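You operate a simulated robot arm through the tools that you are given. There is no shell and no other tool. Be economical: measure what you need, move in short steps, check, and stop when the job is done.

Carry out the task below with a simulated two-armed robot. There is one attempt and no reset: what you move stays moved.

TASK
Open the bench drawer two, take the box two from the inside of bench drawer two and put it on top of the orange test plate, then shut the two. Shut the lower blue drawer. Open the upper blue drawer, put the orange sleeve from the inside of the upper blue drawer on the top of the test bench and shut the drawer again. Put the white cartridge in the dark green tray. Open the drawer under the low stand, take the long green test plate from the inside of the drawer under the low stand and leave it on top of the paper folder, then shut the stand. Any order will do.

It is judged by the outcome, as a careful person would: the job done as asked, and still so three seconds after it is handed in. It fails if anything else is knocked over, pushed out of place, dropped, spilled or broken.

THE ROBOT
Two 7-joint arms with two-finger parallel grippers on one trunk, on a base that drives. Base frame: it is fixed to the floor where the robot stands at the start and does not move with it; the origin is under the middle of the robot, x ahead of it, y to its left, z up. Units: cm, rad, N and s.
The left shoulder is at the start at [2.7, 17.4, 142.4], the right one opposite. Each reaches about 79.1 cm from its shoulder. Places, roughly: bench drawer two [60, 10, 70]; box two [75, 25, 75]; dark green tray (29x19x7 cm) [40, 40, 90]; drawer under the low stand [-120, -20, 20]; long green test plate (24x5x3 cm) [-130, -20, 20]; lower blue drawer [-150, 170, 50]; orange sleeve (7x7x7 cm) [-130, 170, 60]; orange test plate [-75, -25, 125]; paper folder (23x32x4 cm) [20, 110, 90]; top of the test bench [80, 40, 80]; upper blue drawer [-140, 180, 60]; white cartridge [-150, 200, 100]. Payload 3.6 kg a hand.
Tool frame (each hand has its own): the origin (TCP) lies between the finger pads and is the grasp point; the fingertips stand 3 cm ahead of it; z points along the fingers, y is the line along which they close. The gripper opens to 11 cm. The fingers are 2 cm wide and 1 cm thick; the gripper's body (4.8 by 11.2 cm) begins 5.5 cm behind the TCP.
Orientation is that of the tool frame in the base frame, as a unit quaternion [w, x, y, z]. With the fingers straight down and closing along the base's y, the tool's x points along the base's -x, its y along +y and its z along -z.

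THE INTERFACE
- The arms move only by the tool drive_tool. It takes "left_commands", "right_commands" or both (then of equal length, played together; a hand with none holds still); each is a list of rows, each a list of 2 entries, a list of its own where there are three numbers: the shift along the tool's x, y, z in cm, then the turn, a rotation vector about the tool's x, y, z in rad. In form: [[[tx, ty, tz], [rx, ry, rz]], ...]. A call has 1 to 8 rows; each row shifts and turns the commanded pose from where the row before left it, along the tool's axes as they then stand. "left_claw" and "right_claw" are, for a hand that has rows, the closure, from 0 (fully open) to 1 (shut), set as the call begins (left out, the last holds). Each row takes 0.2 s and may step no farther than 5 cm and 0.15 rad from the row before; otherwise, or with a gripper value out of range, the whole call is refused. A pose out of reach is approached as far as the arm can. The call stops where the force on the tool passes 40 N (or 10 N more than at its start, if that is more) or the arm is blocked; 0.2 s more then pass. Each finger travels about 15.3 cm/s and halts on what it meets, pressing with about 35 N; the grip force reading is that of the motor and also rises with nothing between the fingers. The clock runs only during rows and for 0.2 s after the last one: add rows that do not move to give the fingers time. The reply holds the time, the measured pose of the TCP, the force on the tool along the base axes, the opening and the grip force, in the units named above and with some noise, with the torque about the TCP (base axes, N m) and any sound that the robot's microphone picked up.
- Cameras (640 x 400 px; columns grow to the right, rows downward): "scene" is now at [7.3, -3.82, 156.4]; the picture's right is [-0.57, -0.82, 0.00], its down [-0.71, 0.49, -0.49] and it looks along [0.41, -0.28, -0.87] (base axes); focal length 214 px, centre (320, 200). "left" rides on the left gripper at [7.2, -1.7, -10.3] in its tool frame; the picture's right is [0.23, 0.97, 0.00], its down [-0.76, 0.18, -0.62] and it looks along [-0.61, 0.14, 0.78] (tool axes); focal length 222 px, centre (320, 200). "right" rides on the right gripper at [7.2, 1.7, -10.4] in its tool frame; the picture's right is [-0.23, 0.97, 0.00], its down [-0.76, -0.18, -0.62] and it looks along [-0.61, -0.14, 0.78] (tool axes); focal length 222 px, centre (320, 200).
- snapshot(camera): a new picture of that camera. The clock stands still meanwhile.
- move_column(by): slides the trunk up (or, below 0, down) by that many cm; the arms and the scene camera ride with it, the base frame stays. It gives what a move gives, with no picture.
- base_move(legs): drives the robot by 1 to 6 legs, each [ahead, left, turn to the left] in cm, cm and rad, along the robot's own axes; the way and the turn of a leg run together, so that a leg with both is an arc; at most 150 cm and 3.142 rad a leg. The arms and the cameras ride along, it lands a little off, and it stops where it bumps. It gives what a move gives.
- aim_head(pan, tilt): turns the head with the scene camera to pan (to the left, within 1.501 rad either way) and tilt (down, from -0.506 to 1.204), counted from straight ahead of the robot. It gives what a move gives.
- probe_pixels(camera, pixels): for up to 12 pixels [column, row] of the newest picture of that camera ("zoom" is the newest enlarged one), the place [x, y, z] in the base frame of the surface seen there, good to about 0.3 cm. The clock stands still meanwhile.
- inspect(camera, box): a new picture of the part [left, top, right, bottom] of that camera's present view, enlarged. The clock stands still meanwhile.
- hand_in(): hands the job in; it is judged then, once.

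Work in short steps. Measure before you move; look again where a grasp or a placing could have gone wrong, and mend it. You have 145 turns and 182 pictures in all, those below and enlarged ones among them. Open the grippers and draw the arms clear of the work before you hand the job in, unless the task says otherwise; then end with one line.

The tools are called after "Call:" by a JSON object that holds its "name" and its "arguments". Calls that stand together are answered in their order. drive_tool: Moves the arms, as the interface text tells. Its arguments: {"type":"object","properties":{"left_commands":{"type":"array","items":{"type":"array"}},"left_claw":{"type":"number"},"right_commands":{"type":"array","items":{"type":"array"}},"right_claw":{"type":"number"}},"required":[]} The other tools are called the same way: move_column (by) slides the trunk up or down; base_move (legs) drives the base; aim_head (pan, tilt) turns the head that bears the scene camera; snapshot (camera) takes a picture; probe_pixels (camera, pixels) gives the place of the surface under pixels of a picture; inspect (camera, box) takes an enlarged picture of a part of a camera's view; hand_in () hands the job in.

At the start:

```text
time: 0.0
left_tcp_pos: [34.38, 31.6, 143.83]
left_ee_rot: [0.0, 0.0, 1.0, 0.0]
left_ft_force: [-0.2, 0.1, 1.0]
left_wrist_torque: [-0.03, 0.02, -0.03]
left_finger_gap: 11.0
left_finger_force: 0.1
right_tcp_pos: [28.52, -0.14, 144.75]
right_ee_rot: [0.001, 0.0, 1.0, 0.0]
right_ft_force: [-1.0, -0.5, 0.4]
right_wrist_torque: [-0.01, -0.01, -0.01]
right_finger_gap: 10.99
right_finger_force: 0.0
trunk travel left (down, up): [-53.8, 22.5]
robot x, y, heading: [0.08, 0.29, 0.003]
head pan, tilt: [-0.606, 1.052]
```

scene: 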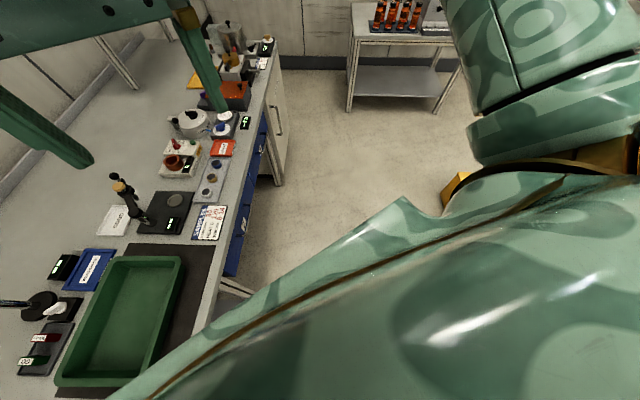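
right: 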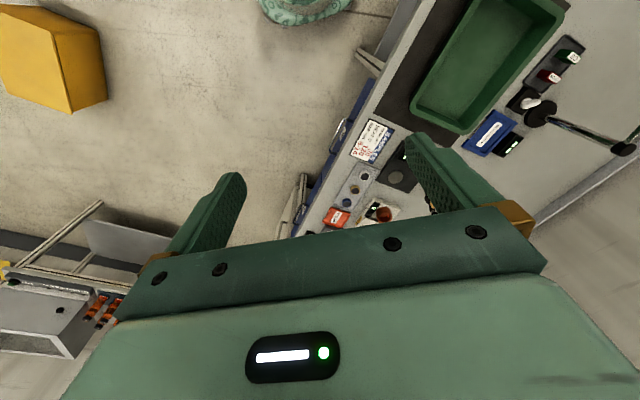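
left: 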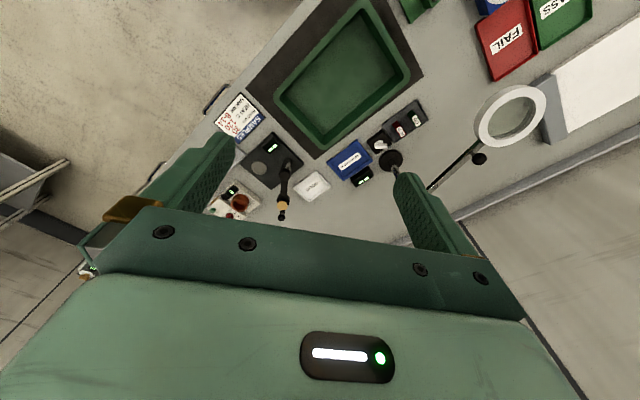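

The first pictures show the bench ahead at an angle. I look around with the head first.

Call:
{"name": "aim_head", "arguments": {"pan": 0.3, "tilt": 0.7}}

Call:
{"name": "snapshot", "arguments": {"camera": "scene"}}

Call:
{"name": "aim_head", "arguments": {"pan": 1.4, "tilt": 0.5}}

Call:
{"name": "snapshot", "arguments": {"camera": "scene"}}

Call:
{"name": "aim_head", "arguments": {"pan": -0.7, "tilt": 0.6}}

Call:
{"name": "snapshot", "arguments": {"camera": "scene"}}

```text
time: 1.2
left_tcp_pos: [34.37, 31.49, 143.77]
left_ee_rot: [0.001, -0.001, 1.0, 0.0]
left_ft_force: [0.5, -0.9, -0.4]
left_wrist_torque: [-0.01, -0.03, -0.01]
left_finger_gap: 11.02
left_finger_force: 0.1
right_tcp_pos: [28.5, -0.19, 144.73]
right_ee_rot: [0.001, 0.0, 1.0, 0.0]
right_ft_force: [-0.1, 0.1, 0.0]
right_wrist_torque: [-0.03, 0.01, -0.03]
right_finger_gap: 11.0
right_finger_force: 0.1
trunk travel left (down, up): [-53.8, 22.5]
robot x, y, heading: [0.39, 0.02, 0.001]
head pan, tilt: [0.3, 0.7]
```

```text
178 pictures are left
```

scene: 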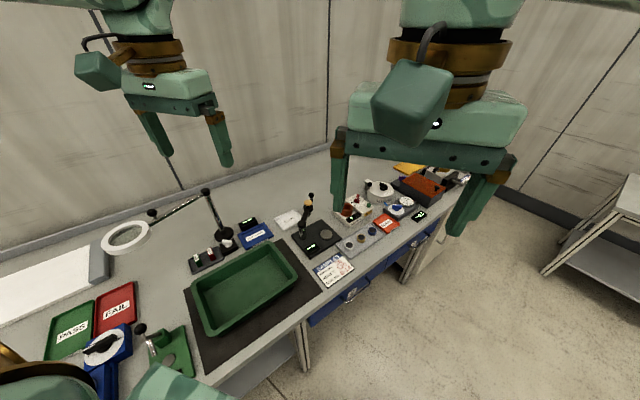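

```text
time: 2.5
left_tcp_pos: [34.3, 31.62, 143.79]
left_ee_rot: [0.001, -0.001, 1.0, 0.0]
left_ft_force: [0.5, 0.2, 0.0]
left_wrist_torque: [-0.03, -0.01, 0.01]
left_finger_gap: 10.96
left_finger_force: 0.1
right_tcp_pos: [28.44, -0.17, 144.71]
right_ee_rot: [0.0, 0.0, 1.0, 0.0]
right_ft_force: [-0.5, -0.2, 0.3]
right_wrist_torque: [0.0, -0.01, 0.01]
right_finger_gap: 11.01
right_finger_force: 0.1
trunk travel left (down, up): [-53.8, 22.5]
robot x, y, heading: [0.2, 0.04, 0.001]
head pan, tilt: [1.4, 0.499]
```

```text
177 pictures are left
```

scene: 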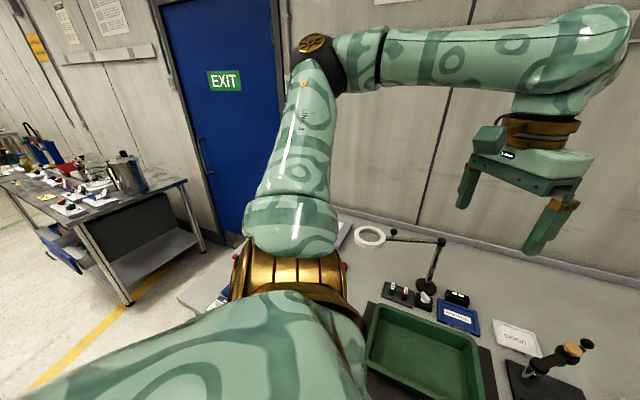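

```text
time: 4.5
left_tcp_pos: [34.39, 31.62, 143.84]
left_ee_rot: [0.001, 0.0, 1.0, -0.001]
left_ft_force: [0.1, -0.3, -0.1]
left_wrist_torque: [0.0, -0.01, -0.02]
left_finger_gap: 11.01
left_finger_force: 0.1
right_tcp_pos: [28.62, -0.21, 144.79]
right_ee_rot: [-0.001, 0.0, 1.0, -0.001]
right_ft_force: [-0.1, 0.0, 0.1]
right_wrist_torque: [0.0, -0.02, 0.0]
right_finger_gap: 11.01
right_finger_force: 0.0
trunk travel left (down, up): [-53.8, 22.5]
robot x, y, heading: [-0.19, 0.37, -0.001]
head pan, tilt: [-0.7, 0.6]
```

```text
176 pictures are left
```

scene: 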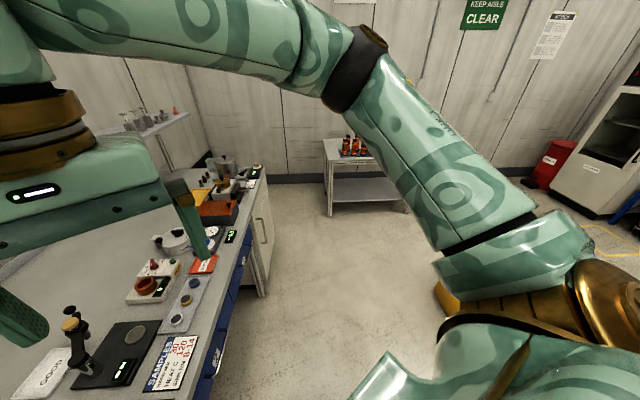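

I need metric places: take a view of the main bench and probe it.

Call:
{"name": "aim_head", "arguments": {"pan": 0.0, "tilt": 0.9}}

Call:
{"name": "snapshot", "arguments": {"camera": "scene"}}

```text
time: 5.6
left_tcp_pos: [34.22, 31.54, 143.75]
left_ee_rot: [0.001, -0.001, 1.0, 0.0]
left_ft_force: [0.8, -0.1, -0.3]
left_wrist_torque: [-0.01, 0.0, 0.01]
left_finger_gap: 11.01
left_finger_force: 0.0
right_tcp_pos: [28.49, -0.14, 144.66]
right_ee_rot: [0.0, 0.0, 1.0, 0.0]
right_ft_force: [0.2, 0.4, 0.1]
right_wrist_torque: [-0.01, 0.01, 0.01]
right_finger_gap: 10.98
right_finger_force: 0.0
trunk travel left (down, up): [-53.8, 22.5]
robot x, y, heading: [-0.12, 0.19, 0.002]
head pan, tilt: [0.0, 0.901]
```

```text
175 pictures are left
```

scene: 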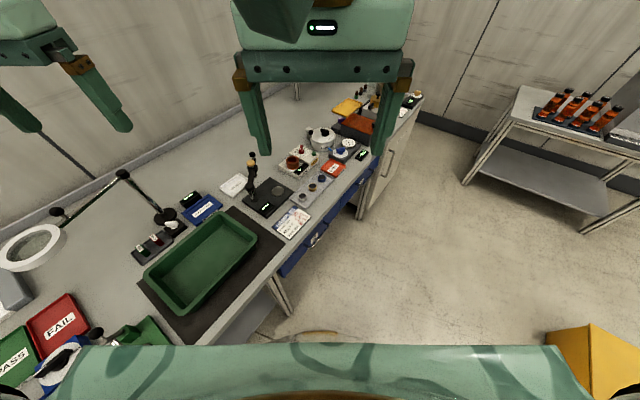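

The tray is at (200,260), blue drawer fronts about (330,230). I probe the bench edge and features.

Call:
{"name": "probe_pixels", "arguments": {"camera": "scene", "pixels": [[200, 265], [284, 256], [376, 160], [205, 342], [310, 240], [350, 200], [290, 225], [363, 180], [600, 350], [560, 110], [325, 340], [55, 320]]}}

Call:
{"name": "inspect", "arguments": {"camera": "scene", "box": [220, 80, 440, 320]}}

```text
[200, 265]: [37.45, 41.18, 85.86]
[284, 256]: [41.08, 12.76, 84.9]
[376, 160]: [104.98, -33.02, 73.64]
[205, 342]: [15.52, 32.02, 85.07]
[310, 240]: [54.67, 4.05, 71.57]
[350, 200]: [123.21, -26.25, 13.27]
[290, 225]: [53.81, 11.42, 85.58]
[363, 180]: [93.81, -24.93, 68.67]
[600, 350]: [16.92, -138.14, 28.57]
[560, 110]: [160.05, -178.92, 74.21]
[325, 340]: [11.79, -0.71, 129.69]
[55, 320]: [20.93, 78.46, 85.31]
```

```text
1.67 times, centred on (330, 200) of scene
```

zoom: 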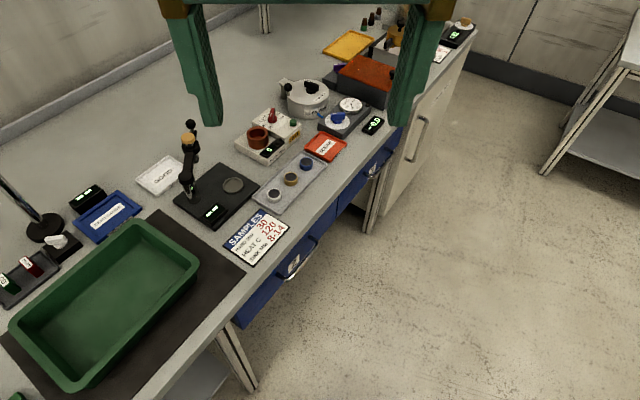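

Drawer fronts are along the bench edge running (0.81,-0.59). Zoom on the fronts.

Call:
{"name": "inspect", "arguments": {"camera": "scene", "box": [260, 140, 400, 300]}}

Call:
{"name": "base_move", "arguments": {"legs": [[0, 0, 3.0]]}}

Call:
{"name": "aim_head", "arguments": {"pan": 0.0, "tilt": 0.5}}

Call:
{"name": "snapshot", "arguments": {"camera": "scene"}}

Call:
{"name": "aim_head", "arguments": {"pan": -0.9, "tilt": 0.5}}

Call:
{"name": "snapshot", "arguments": {"camera": "scene"}}

Call:
{"name": "aim_head", "arguments": {"pan": 0.9, "tilt": 0.5}}

Call:
{"name": "snapshot", "arguments": {"camera": "scene"}}

```text
2.50 times, centred on (330, 220) of scene
```

zoom: 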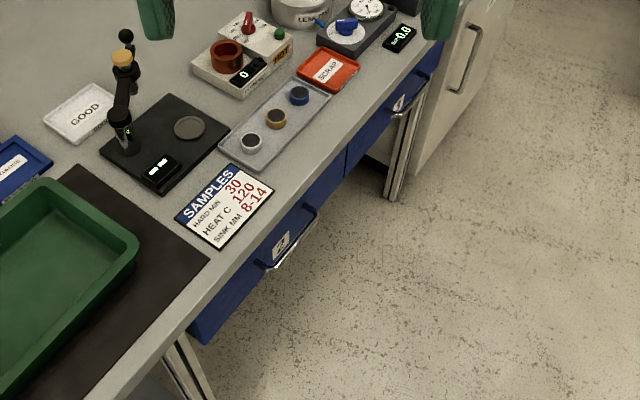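

```text
time: 13.0
left_tcp_pos: [-38.6, -26.06, 143.73]
left_ee_rot: [0.0, 0.997, -0.074, -0.001]
left_ft_force: [0.5, -0.2, -0.5]
left_wrist_torque: [0.0, 0.01, -0.05]
left_finger_gap: 10.99
left_finger_force: 0.1
right_tcp_pos: [-28.28, 4.44, 144.82]
right_ee_rot: [0.001, 0.997, -0.075, 0.001]
right_ft_force: [0.0, 0.0, -0.7]
right_wrist_torque: [0.0, 0.0, 0.02]
right_finger_gap: 11.0
right_finger_force: 0.0
trunk travel left (down, up): [-53.8, 22.5]
robot x, y, heading: [-0.02, 0.03, 2.996]
head pan, tilt: [0.0, 0.901]
```

```text
time: 13.9
left_tcp_pos: [-38.62, -26.1, 143.7]
left_ee_rot: [0.0, 0.997, -0.074, -0.001]
left_ft_force: [0.0, -0.4, -0.2]
left_wrist_torque: [-0.04, 0.03, -0.02]
left_finger_gap: 11.01
left_finger_force: 0.1
right_tcp_pos: [-28.26, 4.41, 144.77]
right_ee_rot: [0.0, 0.997, -0.075, 0.001]
right_ft_force: [-0.9, -0.2, 0.3]
right_wrist_torque: [0.02, 0.01, -0.01]
right_finger_gap: 10.99
right_finger_force: 0.1
trunk travel left (down, up): [-53.8, 22.5]
robot x, y, heading: [-0.08, 0.09, 2.996]
head pan, tilt: [0.0, 0.499]
```

```text
172 pictures are left
```

scene: 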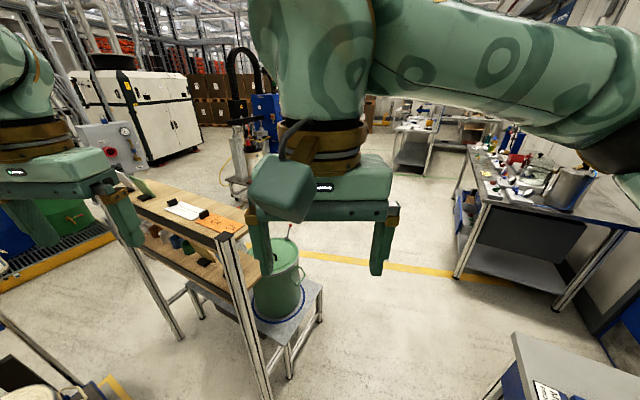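

```text
time: 15.1
left_tcp_pos: [-38.68, -26.12, 143.97]
left_ee_rot: [0.0, 0.997, -0.074, -0.001]
left_ft_force: [0.2, -0.5, 0.2]
left_wrist_torque: [0.03, 0.01, 0.0]
left_finger_gap: 11.0
left_finger_force: 0.1
right_tcp_pos: [-28.2, 4.33, 144.8]
right_ee_rot: [0.0, 0.997, -0.075, 0.0]
right_ft_force: [-0.1, 0.7, 0.3]
right_wrist_torque: [0.0, -0.04, 0.0]
right_finger_gap: 10.98
right_finger_force: 0.1
trunk travel left (down, up): [-53.8, 22.5]
robot x, y, heading: [0.15, 0.23, 2.991]
head pan, tilt: [-0.901, 0.499]
```

```text
171 pictures are left
```

scene: 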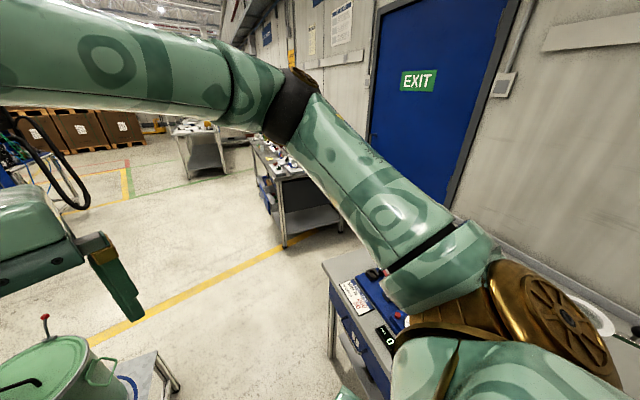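

```text
time: 16.9
left_tcp_pos: [-38.57, -26.19, 143.77]
left_ee_rot: [0.0, 0.997, -0.075, -0.001]
left_ft_force: [0.3, 0.0, 0.3]
left_wrist_torque: [-0.01, 0.04, 0.02]
left_finger_gap: 10.99
left_finger_force: 0.0
right_tcp_pos: [-28.03, 4.33, 144.81]
right_ee_rot: [0.001, 0.997, -0.075, 0.001]
right_ft_force: [-0.4, -0.7, -0.1]
right_wrist_torque: [0.01, 0.01, 0.0]
right_finger_gap: 11.0
right_finger_force: 0.1
trunk travel left (down, up): [-53.8, 22.5]
robot x, y, heading: [0.02, 0.22, 2.988]
head pan, tilt: [0.901, 0.499]
```

```text
170 pictures are left
```

scene: 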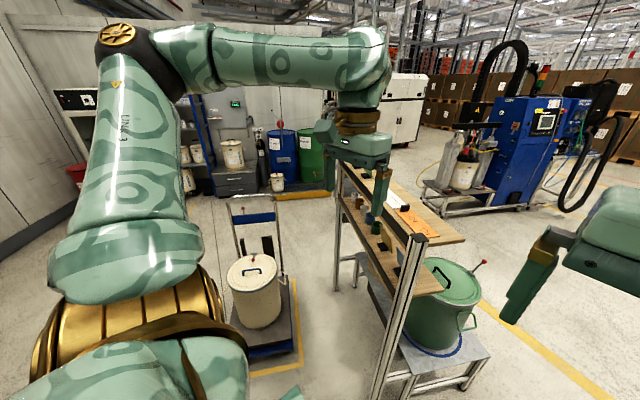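

Layout is clear: bench, wooden shelf with the orange plate, low stand under it, blue-drawer bench to the far left. I start with bench drawer two: turn to face the bench squarely and back off.

Call:
{"name": "base_move", "arguments": {"legs": [[0, 0, -2.048], [-27, -30, 0]]}}

Call:
{"name": "move_column", "arguments": {"by": -30}}

Call:
{"name": "aim_head", "arguments": {"pan": 0.0, "tilt": 0.7}}

Call:
{"name": "snapshot", "arguments": {"camera": "scene"}}

Call:
{"name": "snapshot", "arguments": {"camera": "right"}}

```text
time: 24.2
left_tcp_pos: [2.66, 7.44, 143.84]
left_ee_rot: [0.0, -0.459, 0.888, 0.0]
left_ft_force: [-0.3, 0.0, 0.0]
left_wrist_torque: [0.02, -0.01, -0.01]
left_finger_gap: 11.01
left_finger_force: 0.0
right_tcp_pos: [25.11, -15.59, 144.77]
right_ee_rot: [-0.001, -0.458, 0.889, -0.001]
right_ft_force: [0.8, 0.3, -1.0]
right_wrist_torque: [0.01, -0.02, 0.04]
right_finger_gap: 10.99
right_finger_force: 0.0
trunk travel left (down, up): [-53.8, 22.5]
robot x, y, heading: [8.72, -38.86, 0.956]
head pan, tilt: [0.901, 0.499]
```

```text
time: 26.9
left_tcp_pos: [5.77, 12.02, 109.78]
left_ee_rot: [-0.066, -0.46, 0.885, -0.035]
left_ft_force: [0.8, -0.4, 0.0]
left_wrist_torque: [0.0, 0.02, 0.02]
left_finger_gap: 10.98
left_finger_force: 0.0
right_tcp_pos: [25.49, -15.01, 115.36]
right_ee_rot: [-0.004, -0.453, 0.891, 0.0]
right_ft_force: [0.9, 2.5, -0.7]
right_wrist_torque: [-0.23, -0.01, -0.07]
right_finger_gap: 11.0
right_finger_force: 0.1
trunk travel left (down, up): [-24.8, 51.5]
robot x, y, heading: [8.29, -38.94, 0.955]
head pan, tilt: [0.901, 0.499]
stopped: the force on the tool passed its limit at 46 N (the readings are from after the stop); the commanded pose is now the measured one
```

```text
time: 28.1
left_tcp_pos: [5.73, 11.98, 109.83]
left_ee_rot: [-0.067, -0.46, 0.885, -0.034]
left_ft_force: [-0.9, 0.7, 0.1]
left_wrist_torque: [0.03, 0.0, -0.01]
left_finger_gap: 10.99
left_finger_force: 0.0
right_tcp_pos: [25.46, -15.21, 115.61]
right_ee_rot: [-0.002, -0.453, 0.892, 0.0]
right_ft_force: [0.0, -0.7, -0.9]
right_wrist_torque: [0.0, 0.01, -0.02]
right_finger_gap: 10.98
right_finger_force: 0.1
trunk travel left (down, up): [-24.8, 51.5]
robot x, y, heading: [8.59, -38.7, 0.953]
head pan, tilt: [0.0, 0.7]
```

```text
169 pictures are left
```

scene: 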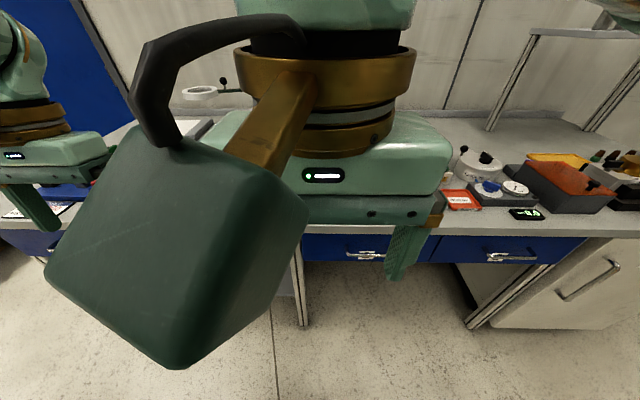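

```text
168 pictures are left
```

right: 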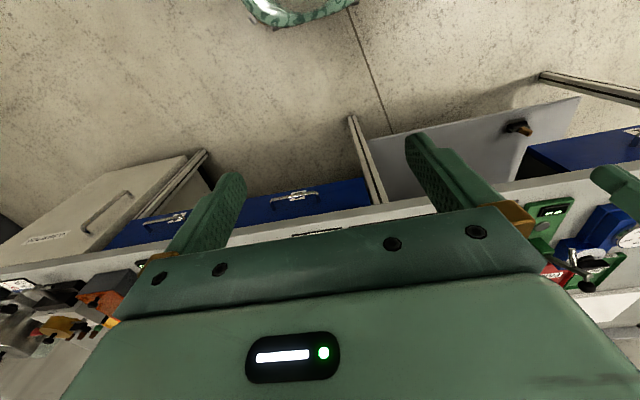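

The column stopped at ~29 cm; the left hand shifted a bit. I check the left arm for contact.

Call:
{"name": "snapshot", "arguments": {"camera": "left"}}

Call:
{"name": "aim_head", "arguments": {"pan": 0.9, "tilt": 0.6}}

Call:
{"name": "snapshot", "arguments": {"camera": "scene"}}

```text
167 pictures are left
```

left: 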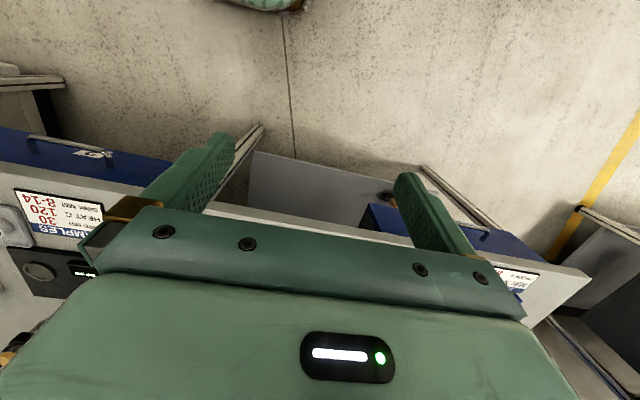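

```text
time: 29.3
left_tcp_pos: [5.74, 12.02, 109.89]
left_ee_rot: [-0.067, -0.46, 0.885, -0.035]
left_ft_force: [-0.1, 0.4, -0.1]
left_wrist_torque: [0.0, 0.01, -0.02]
left_finger_gap: 10.99
left_finger_force: 0.0
right_tcp_pos: [25.53, -15.04, 115.59]
right_ee_rot: [-0.003, -0.454, 0.891, 0.0]
right_ft_force: [-0.6, 0.8, -0.8]
right_wrist_torque: [-0.01, 0.04, 0.01]
right_finger_gap: 11.03
right_finger_force: 0.1
trunk travel left (down, up): [-24.8, 51.5]
robot x, y, heading: [8.77, -39.03, 0.953]
head pan, tilt: [0.901, 0.6]
```

```text
166 pictures are left
```

scene: 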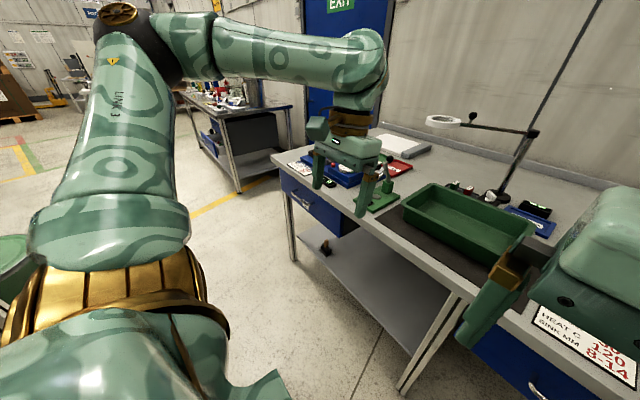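

The upper arm on the left may have come close to the wooden shelf; I check there.

Call:
{"name": "aim_head", "arguments": {"pan": 1.5, "tilt": 0.4}}

Call:
{"name": "snapshot", "arguments": {"camera": "scene"}}

Call:
{"name": "aim_head", "arguments": {"pan": -1.2, "tilt": 0.5}}

Call:
{"name": "snapshot", "arguments": {"camera": "scene"}}

```text
time: 30.3
left_tcp_pos: [5.73, 11.91, 109.79]
left_ee_rot: [-0.067, -0.46, 0.885, -0.035]
left_ft_force: [0.2, 0.3, -0.8]
left_wrist_torque: [-0.01, 0.0, -0.03]
left_finger_gap: 10.97
left_finger_force: 0.1
right_tcp_pos: [25.56, -15.12, 115.52]
right_ee_rot: [-0.003, -0.453, 0.891, -0.001]
right_ft_force: [1.0, 0.7, 0.4]
right_wrist_torque: [-0.01, -0.02, -0.01]
right_finger_gap: 10.99
right_finger_force: 0.2
trunk travel left (down, up): [-24.8, 51.5]
robot x, y, heading: [8.69, -39.03, 0.953]
head pan, tilt: [1.499, 0.4]
```

```text
165 pictures are left
```

scene: 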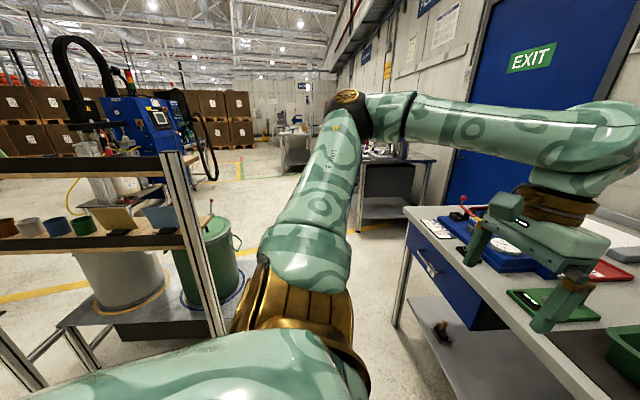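

```text
time: 32.7
left_tcp_pos: [5.76, 11.85, 109.78]
left_ee_rot: [-0.066, -0.459, 0.885, -0.035]
left_ft_force: [0.7, -0.3, -0.1]
left_wrist_torque: [0.01, 0.0, 0.02]
left_finger_gap: 11.01
left_finger_force: 0.0
right_tcp_pos: [25.44, -15.09, 115.6]
right_ee_rot: [-0.002, -0.453, 0.891, 0.0]
right_ft_force: [0.6, -0.4, -0.5]
right_wrist_torque: [0.01, 0.01, 0.0]
right_finger_gap: 11.01
right_finger_force: 0.2
trunk travel left (down, up): [-24.8, 51.5]
robot x, y, heading: [8.09, -38.91, 0.953]
head pan, tilt: [-1.201, 0.499]
```

```text
164 pictures are left
```

scene: 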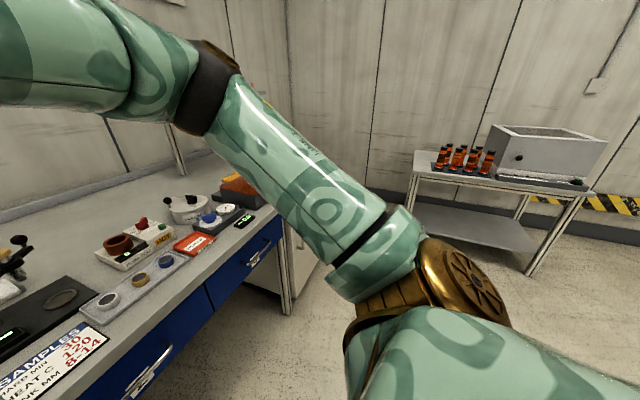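

I check the distance between left upper arm and the wooden shelf.

Call:
{"name": "aim_head", "arguments": {"pan": 1.5, "tilt": 0.7}}

Call:
{"name": "snapshot", "arguments": {"camera": "scene"}}

Call:
{"name": "probe_pixels", "arguments": {"camera": "scene", "pixels": [[170, 60], [175, 100], [210, 220], [250, 150], [300, 200], [260, 190], [100, 150], [60, 60], [240, 300]]}}

```text
time: 35.1
left_tcp_pos: [5.62, 11.95, 109.75]
left_ee_rot: [-0.067, -0.459, 0.885, -0.034]
left_ft_force: [-0.4, 0.4, -1.0]
left_wrist_torque: [0.03, 0.01, 0.01]
left_finger_gap: 11.02
left_finger_force: 0.1
right_tcp_pos: [25.48, -15.19, 115.56]
right_ee_rot: [-0.002, -0.454, 0.891, -0.001]
right_ft_force: [0.5, -0.7, -0.5]
right_wrist_torque: [0.02, -0.02, 0.0]
right_finger_gap: 11.01
right_finger_force: 0.0
trunk travel left (down, up): [-24.8, 51.5]
robot x, y, heading: [8.11, -38.62, 0.954]
head pan, tilt: [1.499, 0.7]
```

```text
163 pictures are left
```

scene: 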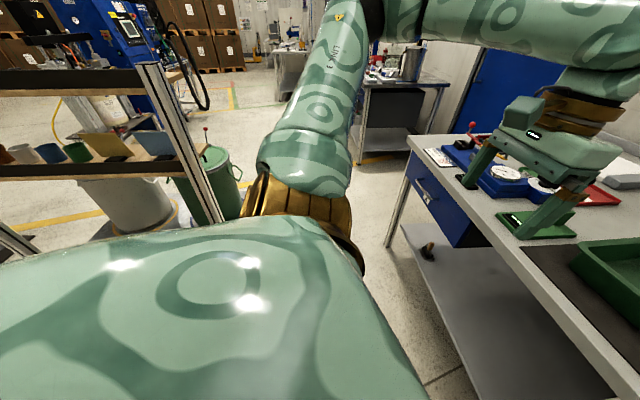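

```text
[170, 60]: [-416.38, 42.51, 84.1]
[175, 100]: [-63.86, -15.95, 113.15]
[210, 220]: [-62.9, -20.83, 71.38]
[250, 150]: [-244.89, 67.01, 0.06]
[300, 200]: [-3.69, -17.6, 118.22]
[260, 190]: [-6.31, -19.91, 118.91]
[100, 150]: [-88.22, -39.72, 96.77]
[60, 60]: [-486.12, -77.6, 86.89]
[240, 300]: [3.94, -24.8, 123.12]
```

The shelf is 35+ cm away from the arm and nothing was touched there. I now turn the right gripper so that fingers point forward-down with vertical-ish closing, for the drawer handle.

Call:
{"name": "drive_tool", "arguments": {"right_commands": [[[0, 0, 0], [-0.0511, -0.0511, 0.1234]], [[0, 0, 0], [-0.0511, -0.0511, 0.1234]], [[0, 0, 0], [-0.0511, -0.0511, 0.1234]], [[0, 0, 0], [-0.0511, -0.0511, 0.1234]], [[0, 0, 0], [-0.0511, -0.0511, 0.1234]], [[0, 0, 0], [-0.0511, -0.0511, 0.1234]], [[0, 0, 0], [-0.0511, -0.0511, 0.1234]], [[0, 0, 0], [-0.0511, -0.0511, 0.1234]]]}}

Call:
{"name": "drive_tool", "arguments": {"right_commands": [[[0, 0, 0], [-0.0511, -0.0511, 0.1234]], [[0, 0, 0], [-0.0511, -0.0511, 0.1234]], [[0, 0, 0], [-0.0511, -0.0511, 0.1234]], [[0, 0, 0], [-0.0511, -0.0511, 0.1234]]]}}

Call:
{"name": "aim_head", "arguments": {"pan": -0.4, "tilt": 0.8}}

Call:
{"name": "snapshot", "arguments": {"camera": "scene"}}

Call:
{"name": "snapshot", "arguments": {"camera": "right"}}

```text
time: 37.1
left_tcp_pos: [5.82, 11.89, 109.83]
left_ee_rot: [-0.067, -0.46, 0.885, -0.033]
left_ft_force: [-0.5, 0.5, 0.0]
left_wrist_torque: [0.02, -0.02, 0.04]
left_finger_gap: 11.02
left_finger_force: 0.0
right_tcp_pos: [26.89, -12.41, 117.33]
right_ee_rot: [0.049, 0.105, 0.96, 0.256]
right_ft_force: [-0.7, -0.6, -0.8]
right_wrist_torque: [0.03, -0.02, 0.01]
right_finger_gap: 10.98
right_finger_force: 0.0
trunk travel left (down, up): [-24.8, 51.5]
robot x, y, heading: [8.58, -38.69, 0.951]
head pan, tilt: [1.499, 0.7]
stopped in row 8 (right hand): the arm was blocked; the commanded pose is now the measured one
```

```text
time: 38.2
left_tcp_pos: [5.64, 11.91, 109.87]
left_ee_rot: [-0.065, -0.46, 0.885, -0.034]
left_ft_force: [0.2, -0.2, 0.1]
left_wrist_torque: [-0.02, 0.03, -0.03]
left_finger_gap: 10.98
left_finger_force: 0.1
right_tcp_pos: [30.77, -11.67, 119.5]
right_ee_rot: [0.057, 0.429, 0.835, 0.339]
right_ft_force: [0.5, -0.9, 0.0]
right_wrist_torque: [-0.01, -0.01, 0.02]
right_finger_gap: 10.96
right_finger_force: 0.0
trunk travel left (down, up): [-24.8, 51.5]
robot x, y, heading: [8.44, -38.68, 0.954]
head pan, tilt: [1.499, 0.7]
stopped in row 4 (right hand): the arm was blocked; the commanded pose is now the measured one
```

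```text
time: 40.1
left_tcp_pos: [5.69, 12.09, 109.85]
left_ee_rot: [-0.067, -0.46, 0.885, -0.035]
left_ft_force: [-0.9, 0.2, -0.8]
left_wrist_torque: [0.01, 0.01, -0.04]
left_finger_gap: 10.97
left_finger_force: 0.2
right_tcp_pos: [30.86, -11.52, 119.51]
right_ee_rot: [0.06, 0.431, 0.835, 0.336]
right_ft_force: [-0.3, -0.2, 0.7]
right_wrist_torque: [0.01, 0.01, -0.01]
right_finger_gap: 11.01
right_finger_force: 0.2
trunk travel left (down, up): [-24.8, 51.5]
robot x, y, heading: [8.34, -38.57, 0.956]
head pan, tilt: [-0.4, 0.799]
```

```text
162 pictures are left
```

scene: 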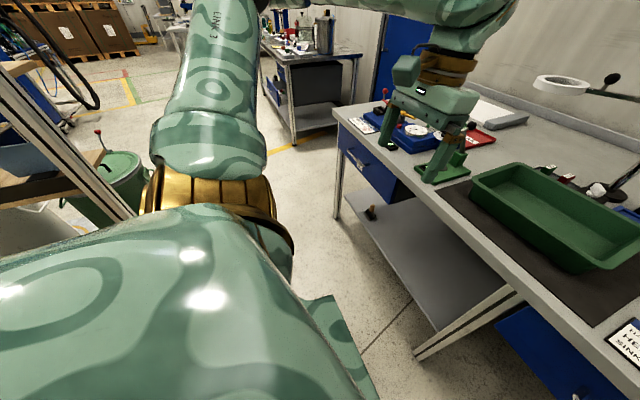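

```text
161 pictures are left
```

right: 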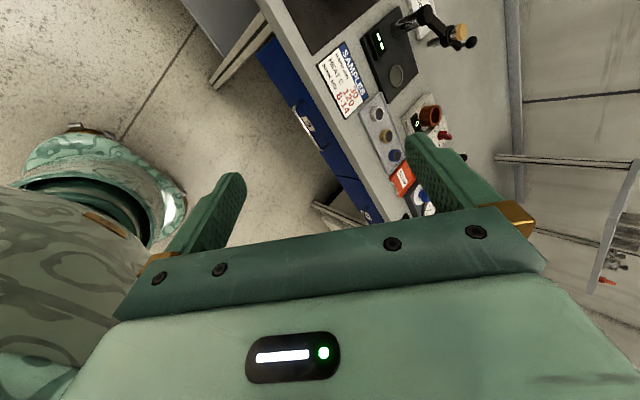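

The arm is now near the wanted orientation. The scene picture did not look where expected, so I take it again.

Call:
{"name": "aim_head", "arguments": {"pan": -0.1, "tilt": 0.9}}

Call:
{"name": "snapshot", "arguments": {"camera": "scene"}}

Call:
{"name": "probe_pixels", "arguments": {"camera": "right", "pixels": [[305, 122], [300, 108], [318, 142], [345, 100], [260, 50], [300, 70], [370, 216], [350, 190]]}}

```text
time: 40.9
left_tcp_pos: [5.77, 11.95, 109.83]
left_ee_rot: [-0.066, -0.46, 0.885, -0.034]
left_ft_force: [-0.5, 0.5, 0.5]
left_wrist_torque: [0.0, 0.03, -0.03]
left_finger_gap: 10.97
left_finger_force: 0.2
right_tcp_pos: [30.99, -11.6, 119.32]
right_ee_rot: [0.06, 0.431, 0.835, 0.336]
right_ft_force: [0.2, -0.4, 0.3]
right_wrist_torque: [0.04, 0.0, -0.02]
right_finger_gap: 10.99
right_finger_force: 0.1
trunk travel left (down, up): [-24.8, 51.5]
robot x, y, heading: [8.6, -38.81, 0.954]
head pan, tilt: [-0.099, 0.901]
```

```text
160 pictures are left
```

scene: 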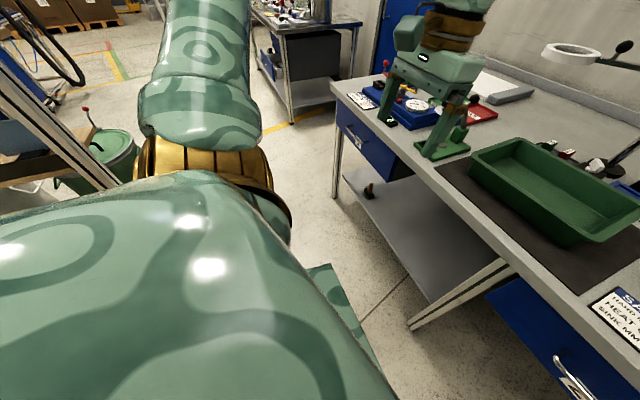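

```text
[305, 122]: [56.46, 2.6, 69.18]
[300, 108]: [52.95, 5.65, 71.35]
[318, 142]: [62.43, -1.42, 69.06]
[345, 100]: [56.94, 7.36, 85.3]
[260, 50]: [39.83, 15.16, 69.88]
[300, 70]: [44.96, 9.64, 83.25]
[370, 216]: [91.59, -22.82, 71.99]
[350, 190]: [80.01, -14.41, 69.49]
```

Handle seen in the right camera around (305,118). I zoom on it to measure the bar.

Call:
{"name": "inspect", "arguments": {"camera": "right", "box": [250, 60, 370, 160]}}

```text
4.00 times, centred on (310, 110) of right
```

zoom: 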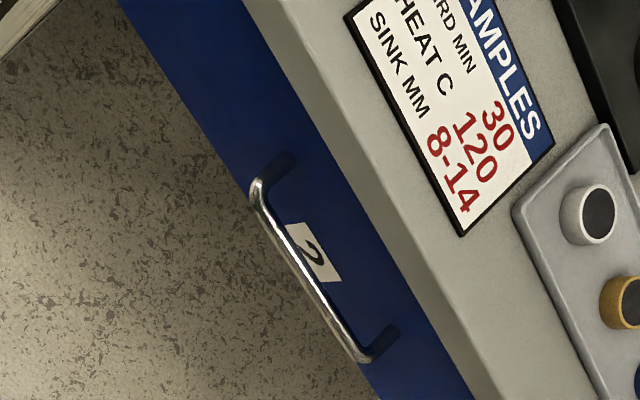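

The bar runs from (258,190) to (360,357) in the zoom; label "2" confirms. I probe the bar.

Call:
{"name": "probe_pixels", "arguments": {"camera": "zoom", "pixels": [[263, 207], [280, 236], [300, 268], [318, 297], [335, 325], [352, 352], [285, 165], [385, 340], [315, 250], [335, 75]]}}

```text
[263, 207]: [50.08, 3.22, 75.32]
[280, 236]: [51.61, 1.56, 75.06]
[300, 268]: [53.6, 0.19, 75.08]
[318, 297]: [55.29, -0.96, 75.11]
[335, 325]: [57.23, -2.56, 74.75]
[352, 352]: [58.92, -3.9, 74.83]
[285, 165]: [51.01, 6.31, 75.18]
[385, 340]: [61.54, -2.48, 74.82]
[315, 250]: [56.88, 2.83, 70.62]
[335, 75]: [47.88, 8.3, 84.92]
```

Bar centre is about (54.6,-0.6,75). I move the right hand out toward a pre-grasp 10 cm short of it while correcting its roll.

Call:
{"name": "drive_tool", "arguments": {"right_commands": [[[0, 0, 4], [-0.028, 0.013, -0.11]], [[0, 0, 4], [-0.028, 0.013, -0.11]], [[0, 0, 4], [-0.028, 0.013, -0.11]], [[-1.8, -2.2, 3.6], [0, 0, 0]], [[-1.8, -2.2, 3.6], [0, 0, 0]], [[-1.8, -2.2, 3.6], [0, 0, 0]], [[-1.8, -2.2, 3.6], [0, 0, 0]]]}}

Call:
{"name": "aim_head", "arguments": {"pan": -0.2, "tilt": 0.9}}

Call:
{"name": "snapshot", "arguments": {"camera": "scene"}}

```text
time: 42.5
left_tcp_pos: [5.89, 11.87, 109.83]
left_ee_rot: [-0.067, -0.459, 0.885, -0.034]
left_ft_force: [0.7, 0.2, 0.4]
left_wrist_torque: [-0.02, 0.03, 0.02]
left_finger_gap: 11.01
left_finger_force: 0.1
right_tcp_pos: [43.69, -5.87, 94.18]
right_ee_rot: [0.113, 0.274, 0.881, 0.368]
right_ft_force: [-0.1, -1.2, 0.1]
right_wrist_torque: [-0.01, -0.01, 0.03]
right_finger_gap: 11.02
right_finger_force: 0.1
trunk travel left (down, up): [-24.8, 51.5]
robot x, y, heading: [8.6, -38.61, 0.954]
head pan, tilt: [-0.099, 0.901]
```

```text
time: 43.2
left_tcp_pos: [5.79, 11.97, 109.89]
left_ee_rot: [-0.067, -0.46, 0.885, -0.034]
left_ft_force: [0.8, 0.4, 1.1]
left_wrist_torque: [0.01, -0.01, -0.01]
left_finger_gap: 10.99
left_finger_force: 0.2
right_tcp_pos: [43.51, -5.86, 94.3]
right_ee_rot: [0.114, 0.273, 0.882, 0.367]
right_ft_force: [0.5, 0.6, -0.4]
right_wrist_torque: [-0.01, 0.02, -0.02]
right_finger_gap: 11.01
right_finger_force: 0.0
trunk travel left (down, up): [-24.8, 51.5]
robot x, y, heading: [8.64, -38.79, 0.958]
head pan, tilt: [-0.201, 0.901]
```

```text
158 pictures are left
```

scene: 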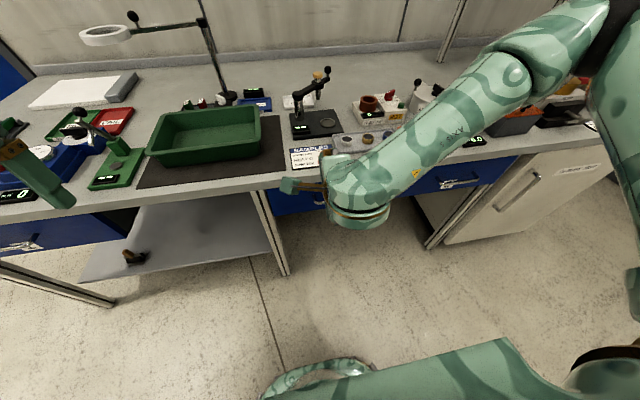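

The arm and head view are now fine. I go to 6 cm short of the bar and check with the wrist camera.

Call:
{"name": "drive_tool", "arguments": {"right_commands": [[[-1.5, -1.52, 3.8], [0, 0, 0]], [[-1.5, -1.52, 3.8], [0, 0, 0]], [[-1.5, -1.52, 3.8], [0, 0, 0]], [[-1.5, -1.52, 3.8], [0, 0, 0]]], "right_claw": 0.3}}

Call:
{"name": "snapshot", "arguments": {"camera": "right"}}

```text
time: 44.2
left_tcp_pos: [5.55, 11.54, 109.96]
left_ee_rot: [-0.065, -0.458, 0.886, -0.032]
left_ft_force: [1.1, 0.6, 0.2]
left_wrist_torque: [-0.02, 0.05, -0.01]
left_finger_gap: 11.0
left_finger_force: 0.2
right_tcp_pos: [50.27, 0.84, 84.44]
right_ee_rot: [0.112, 0.274, 0.881, 0.369]
right_ft_force: [-21.1, -31.8, 37.3]
right_wrist_torque: [1.49, -1.46, -0.37]
right_finger_gap: 7.69
right_finger_force: 0.1
right hand out of reach, approached as far as the arm can: row 2, 3, 4
trunk travel left (down, up): [-24.8, 51.5]
robot x, y, heading: [8.82, -38.78, 0.944]
head pan, tilt: [-0.201, 0.901]
stopped in row 4 (right hand): the force on the tool passed its limit at 96 N (the readings are from after the stop); the commanded pose is now the measured one
```

```text
157 pictures are left
```

right: 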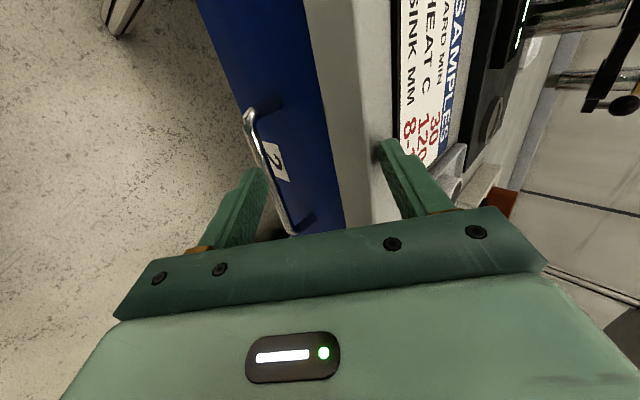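

The pose was out of reach and a finger touched the bench edge. I back off and lower the trunk so that the handle is nearer to shoulder level.

Call:
{"name": "drive_tool", "arguments": {"right_commands": [[[0, 0, -3], [0, 0, 0]], [[0, 0, -4], [0, 0, 0]], [[0, -2, -3], [0, 0, 0]]]}}

Call:
{"name": "move_column", "arguments": {"by": -12}}

Call:
{"name": "snapshot", "arguments": {"camera": "right"}}

```text
time: 45.0
left_tcp_pos: [5.77, 12.09, 109.74]
left_ee_rot: [-0.066, -0.458, 0.886, -0.033]
left_ft_force: [0.6, 0.8, 0.0]
left_wrist_torque: [-0.03, -0.01, 0.01]
left_finger_gap: 11.0
left_finger_force: 0.1
right_tcp_pos: [45.8, -5.84, 89.49]
right_ee_rot: [0.115, 0.275, 0.882, 0.364]
right_ft_force: [-0.1, 0.6, 0.3]
right_wrist_torque: [0.01, 0.02, -0.04]
right_finger_gap: 7.69
right_finger_force: 0.0
trunk travel left (down, up): [-24.8, 51.5]
robot x, y, heading: [8.39, -38.47, 0.95]
head pan, tilt: [-0.201, 0.901]
```

```text
time: 46.5
left_tcp_pos: [7.67, 14.87, 93.95]
left_ee_rot: [-0.118, -0.457, 0.88, -0.059]
left_ft_force: [0.0, 0.4, -0.2]
left_wrist_torque: [-0.02, -0.03, 0.0]
left_finger_gap: 11.0
left_finger_force: 0.1
right_tcp_pos: [46.49, -5.02, 72.23]
right_ee_rot: [0.094, 0.283, 0.905, 0.302]
right_ft_force: [0.0, 0.1, 0.4]
right_wrist_torque: [0.0, 0.02, 0.01]
right_finger_gap: 7.66
right_finger_force: 0.1
trunk travel left (down, up): [-12.8, 63.5]
robot x, y, heading: [8.28, -38.95, 0.949]
head pan, tilt: [-0.201, 0.901]
```

```text
156 pictures are left
```

right: 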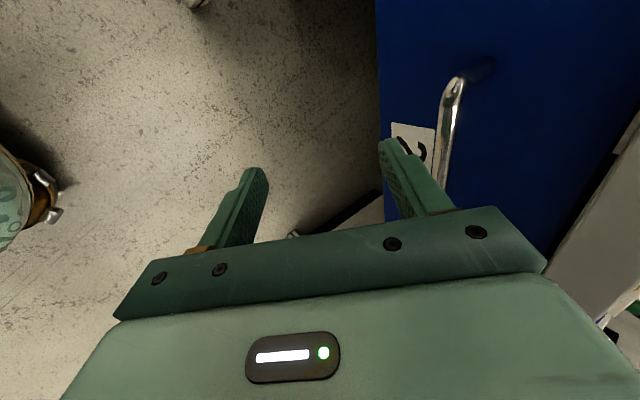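

The trunk move also tilted the hand; it is now at (46.5,-5.0,72.2). I bring it to a 6 cm standoff with 45° pitch.

Call:
{"name": "drive_tool", "arguments": {"right_commands": [[[0, 0, -4], [-0.07, 0, 0]], [[-1.4, 2.8, 0], [-0.06, 0, 0]], [[-1.4, 2.8, 0], [0, 0, 0]], [[-1.3, 2.8, 0], [0, 0, 0]]]}}

Call:
{"name": "snapshot", "arguments": {"camera": "right"}}

```text
time: 47.5
left_tcp_pos: [7.84, 14.79, 93.91]
left_ee_rot: [-0.118, -0.458, 0.879, -0.059]
left_ft_force: [-0.2, 0.4, -0.5]
left_wrist_torque: [0.01, -0.01, 0.04]
left_finger_gap: 11.01
left_finger_force: 0.0
right_tcp_pos: [51.42, -3.48, 82.36]
right_ee_rot: [0.113, 0.277, 0.884, 0.36]
right_ft_force: [0.4, 0.5, 0.4]
right_wrist_torque: [-0.01, 0.01, -0.02]
right_finger_gap: 7.69
right_finger_force: 0.1
right hand out of reach, approached as far as the arm can: row 1, 2
trunk travel left (down, up): [-12.8, 63.5]
robot x, y, heading: [9.15, -38.92, 0.951]
head pan, tilt: [-0.201, 0.901]
```

```text
155 pictures are left
```

right: 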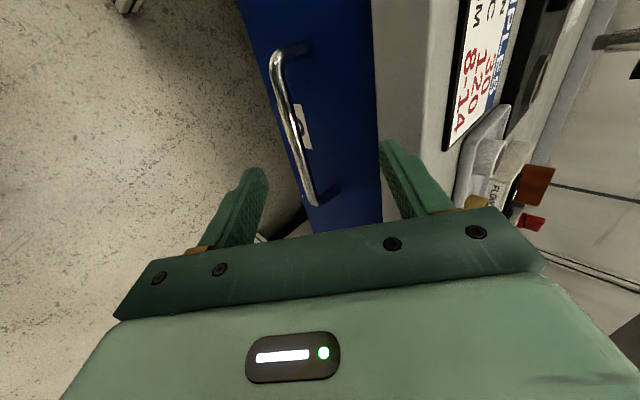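

I re-probe the bar in this closer view before the final approach.

Call:
{"name": "probe_pixels", "arguments": {"camera": "right", "pixels": [[280, 70], [285, 100], [293, 130], [302, 165], [312, 195]]}}

```text
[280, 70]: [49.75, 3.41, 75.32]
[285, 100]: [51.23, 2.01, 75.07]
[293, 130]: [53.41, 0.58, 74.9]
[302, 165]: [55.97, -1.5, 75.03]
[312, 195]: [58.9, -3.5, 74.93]
```

Bar centre (54.4,-0.2,75). Approach and close.

Call:
{"name": "drive_tool", "arguments": {"right_commands": [[[-0.6, -2.0, 1.4], [0, 0, 0]], [[0, 0, 3.5], [0, 0, 0]], [[0, 0, 3.5], [0, 0, 0]]]}}

Call:
{"name": "snapshot", "arguments": {"camera": "right"}}

```text
time: 48.2
left_tcp_pos: [7.79, 14.74, 93.97]
left_ee_rot: [-0.119, -0.457, 0.88, -0.059]
left_ft_force: [0.6, 1.5, 0.4]
left_wrist_torque: [-0.02, 0.04, 0.01]
left_finger_gap: 10.97
left_finger_force: 0.0
right_tcp_pos: [52.89, -1.42, 77.8]
right_ee_rot: [0.112, 0.28, 0.883, 0.36]
right_ft_force: [-9.5, -19.7, 18.6]
right_wrist_torque: [1.01, -0.86, -0.36]
right_finger_gap: 7.6
right_finger_force: 0.1
right hand out of reach, approached as far as the arm can: row 2, 3
trunk travel left (down, up): [-12.8, 63.5]
robot x, y, heading: [8.59, -38.74, 0.948]
head pan, tilt: [-0.201, 0.901]
stopped in row 3 (right hand): the force on the tool passed its limit at 89 N (the readings are from after the stop); the commanded pose is now the measured one
```

```text
154 pictures are left
```

right: 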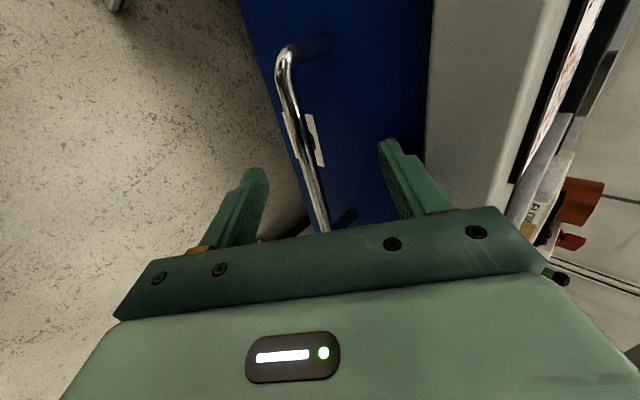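

The wrist limits stop the arm ~3 cm short. I let the base and trunk do the rest: back 1 cm, drop 2 cm, drive forward 2 cm.

Call:
{"name": "drive_tool", "arguments": {"right_commands": [[[0, -0.3, -1], [0, 0, 0]]]}}

Call:
{"name": "move_column", "arguments": {"by": -2}}

Call:
{"name": "base_move", "arguments": {"legs": [[2, 0, 0]]}}

Call:
{"name": "snapshot", "arguments": {"camera": "right"}}

```text
time: 48.6
left_tcp_pos: [8.08, 14.96, 93.92]
left_ee_rot: [-0.12, -0.457, 0.879, -0.061]
left_ft_force: [-0.2, -0.1, -0.8]
left_wrist_torque: [0.03, -0.01, -0.01]
left_finger_gap: 11.03
left_finger_force: 0.0
right_tcp_pos: [52.63, -1.9, 77.84]
right_ee_rot: [0.113, 0.28, 0.884, 0.358]
right_ft_force: [0.2, -0.1, -0.2]
right_wrist_torque: [0.02, -0.01, 0.01]
right_finger_gap: 7.7
right_finger_force: 0.0
trunk travel left (down, up): [-12.8, 63.5]
robot x, y, heading: [8.57, -38.86, 0.95]
head pan, tilt: [-0.201, 0.901]
```

```text
time: 49.3
left_tcp_pos: [7.88, 14.86, 92.04]
left_ee_rot: [-0.119, -0.457, 0.879, -0.06]
left_ft_force: [0.1, -0.1, -0.4]
left_wrist_torque: [0.05, -0.02, 0.01]
left_finger_gap: 11.01
left_finger_force: 0.1
right_tcp_pos: [52.62, -1.91, 75.56]
right_ee_rot: [0.112, 0.28, 0.886, 0.352]
right_ft_force: [0.3, -0.3, -0.1]
right_wrist_torque: [0.04, 0.01, 0.06]
right_finger_gap: 7.69
right_finger_force: 0.0
trunk travel left (down, up): [-10.8, 65.5]
robot x, y, heading: [8.71, -38.64, 0.944]
head pan, tilt: [-0.201, 0.901]
```

```text
time: 50.1
left_tcp_pos: [8.55, 15.67, 92.02]
left_ee_rot: [-0.119, -0.456, 0.88, -0.059]
left_ft_force: [0.3, -0.9, -0.2]
left_wrist_torque: [0.01, 0.03, -0.01]
left_finger_gap: 11.01
left_finger_force: 0.1
right_tcp_pos: [52.79, -1.35, 75.86]
right_ee_rot: [0.11, 0.282, 0.886, 0.352]
right_ft_force: [-7.7, -14.1, 12.5]
right_wrist_torque: [0.62, -0.6, -0.25]
right_finger_gap: 7.57
right_finger_force: 0.2
trunk travel left (down, up): [-10.8, 65.5]
robot x, y, heading: [9.1, -37.91, 0.946]
head pan, tilt: [-0.201, 0.901]
stopped in leg 1: the force on the tool passed its limit at 54 N (the readings are from after the stop); the commanded pose is now the measured one
```

```text
153 pictures are left
```

right: 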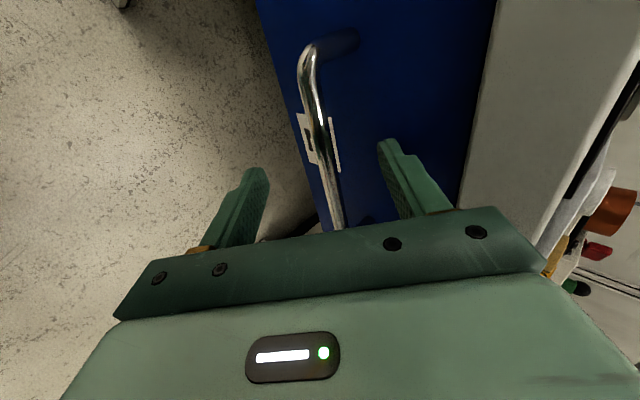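

The bar is already between the fingers (about 2 cm ahead of TCP); the upper finger rests on the front. I partly close, recentre, then close.

Call:
{"name": "drive_tool", "arguments": {"right_commands": [[[0, 0, -0.3], [0, 0, 0]], [[0, 0.5, 0], [0, 0, 0]]], "right_claw": 0.65}}

Call:
{"name": "drive_tool", "arguments": {"right_commands": [[[0, 0, 0.4], [0, 0, 0]], [[0, 0, 0], [0, 0, 0]], [[0, 0, 0], [0, 0, 0]]], "right_claw": 1.0}}

Call:
{"name": "snapshot", "arguments": {"camera": "right"}}

```text
time: 50.7
left_tcp_pos: [8.57, 15.91, 91.82]
left_ee_rot: [-0.12, -0.456, 0.88, -0.06]
left_ft_force: [0.7, -0.2, 0.1]
left_wrist_torque: [0.0, 0.04, -0.01]
left_finger_gap: 10.98
left_finger_force: 0.0
right_tcp_pos: [53.3, -1.03, 76.1]
right_ee_rot: [0.11, 0.281, 0.887, 0.35]
right_ft_force: [0.8, -0.4, 0.8]
right_wrist_torque: [-0.02, -0.02, -0.01]
right_finger_gap: 3.89
right_finger_force: 0.0
trunk travel left (down, up): [-10.8, 65.5]
robot x, y, heading: [9.05, -37.88, 0.945]
head pan, tilt: [-0.201, 0.901]
```

```text
time: 51.5
left_tcp_pos: [8.47, 15.58, 91.99]
left_ee_rot: [-0.118, -0.456, 0.88, -0.059]
left_ft_force: [0.2, 0.4, 0.0]
left_wrist_torque: [0.01, 0.03, 0.01]
left_finger_gap: 10.98
left_finger_force: 0.1
right_tcp_pos: [53.14, -1.19, 76.03]
right_ee_rot: [0.111, 0.281, 0.886, 0.352]
right_ft_force: [-9.0, -14.9, 13.0]
right_wrist_torque: [0.17, 0.43, -0.71]
right_finger_gap: 1.17
right_finger_force: 44.9
trunk travel left (down, up): [-10.8, 65.5]
robot x, y, heading: [9.2, -37.55, 0.944]
head pan, tilt: [-0.201, 0.901]
```

```text
152 pictures are left
```

right: 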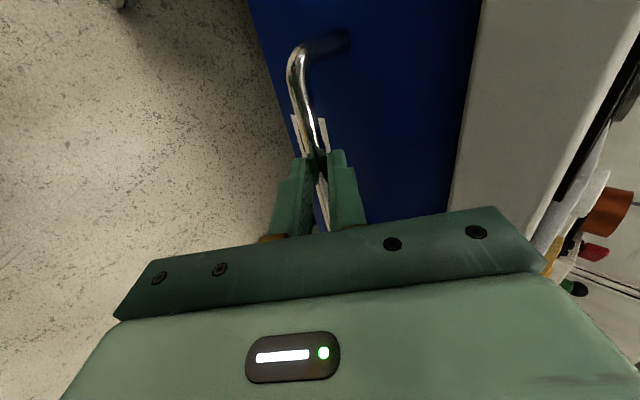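

The bar is gripped (gap 1.17 cm). I pull the drawer by driving back.

Call:
{"name": "base_move", "arguments": {"legs": [[-12, 0, 0]]}}

Call:
{"name": "snapshot", "arguments": {"camera": "scene"}}

```text
time: 52.7
left_tcp_pos: [1.47, 5.94, 91.93]
left_ee_rot: [-0.118, -0.457, 0.88, -0.06]
left_ft_force: [-0.2, -0.1, -0.1]
left_wrist_torque: [0.01, 0.02, 0.02]
left_finger_gap: 11.01
left_finger_force: 0.1
right_tcp_pos: [46.21, -10.67, 75.93]
right_ee_rot: [0.111, 0.28, 0.886, 0.352]
right_ft_force: [-6.3, 3.0, 16.8]
right_wrist_torque: [0.64, 0.39, -0.54]
right_finger_gap: 1.19
right_finger_force: 45.0
trunk travel left (down, up): [-10.8, 65.5]
robot x, y, heading: [2.36, -47.57, 0.945]
head pan, tilt: [-0.201, 0.901]
```

```text
151 pictures are left
```

scene: 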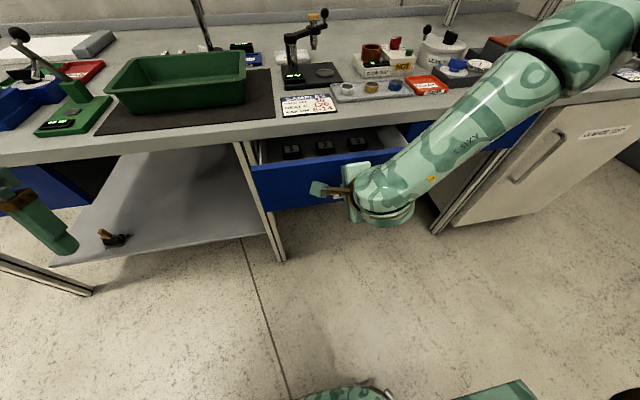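

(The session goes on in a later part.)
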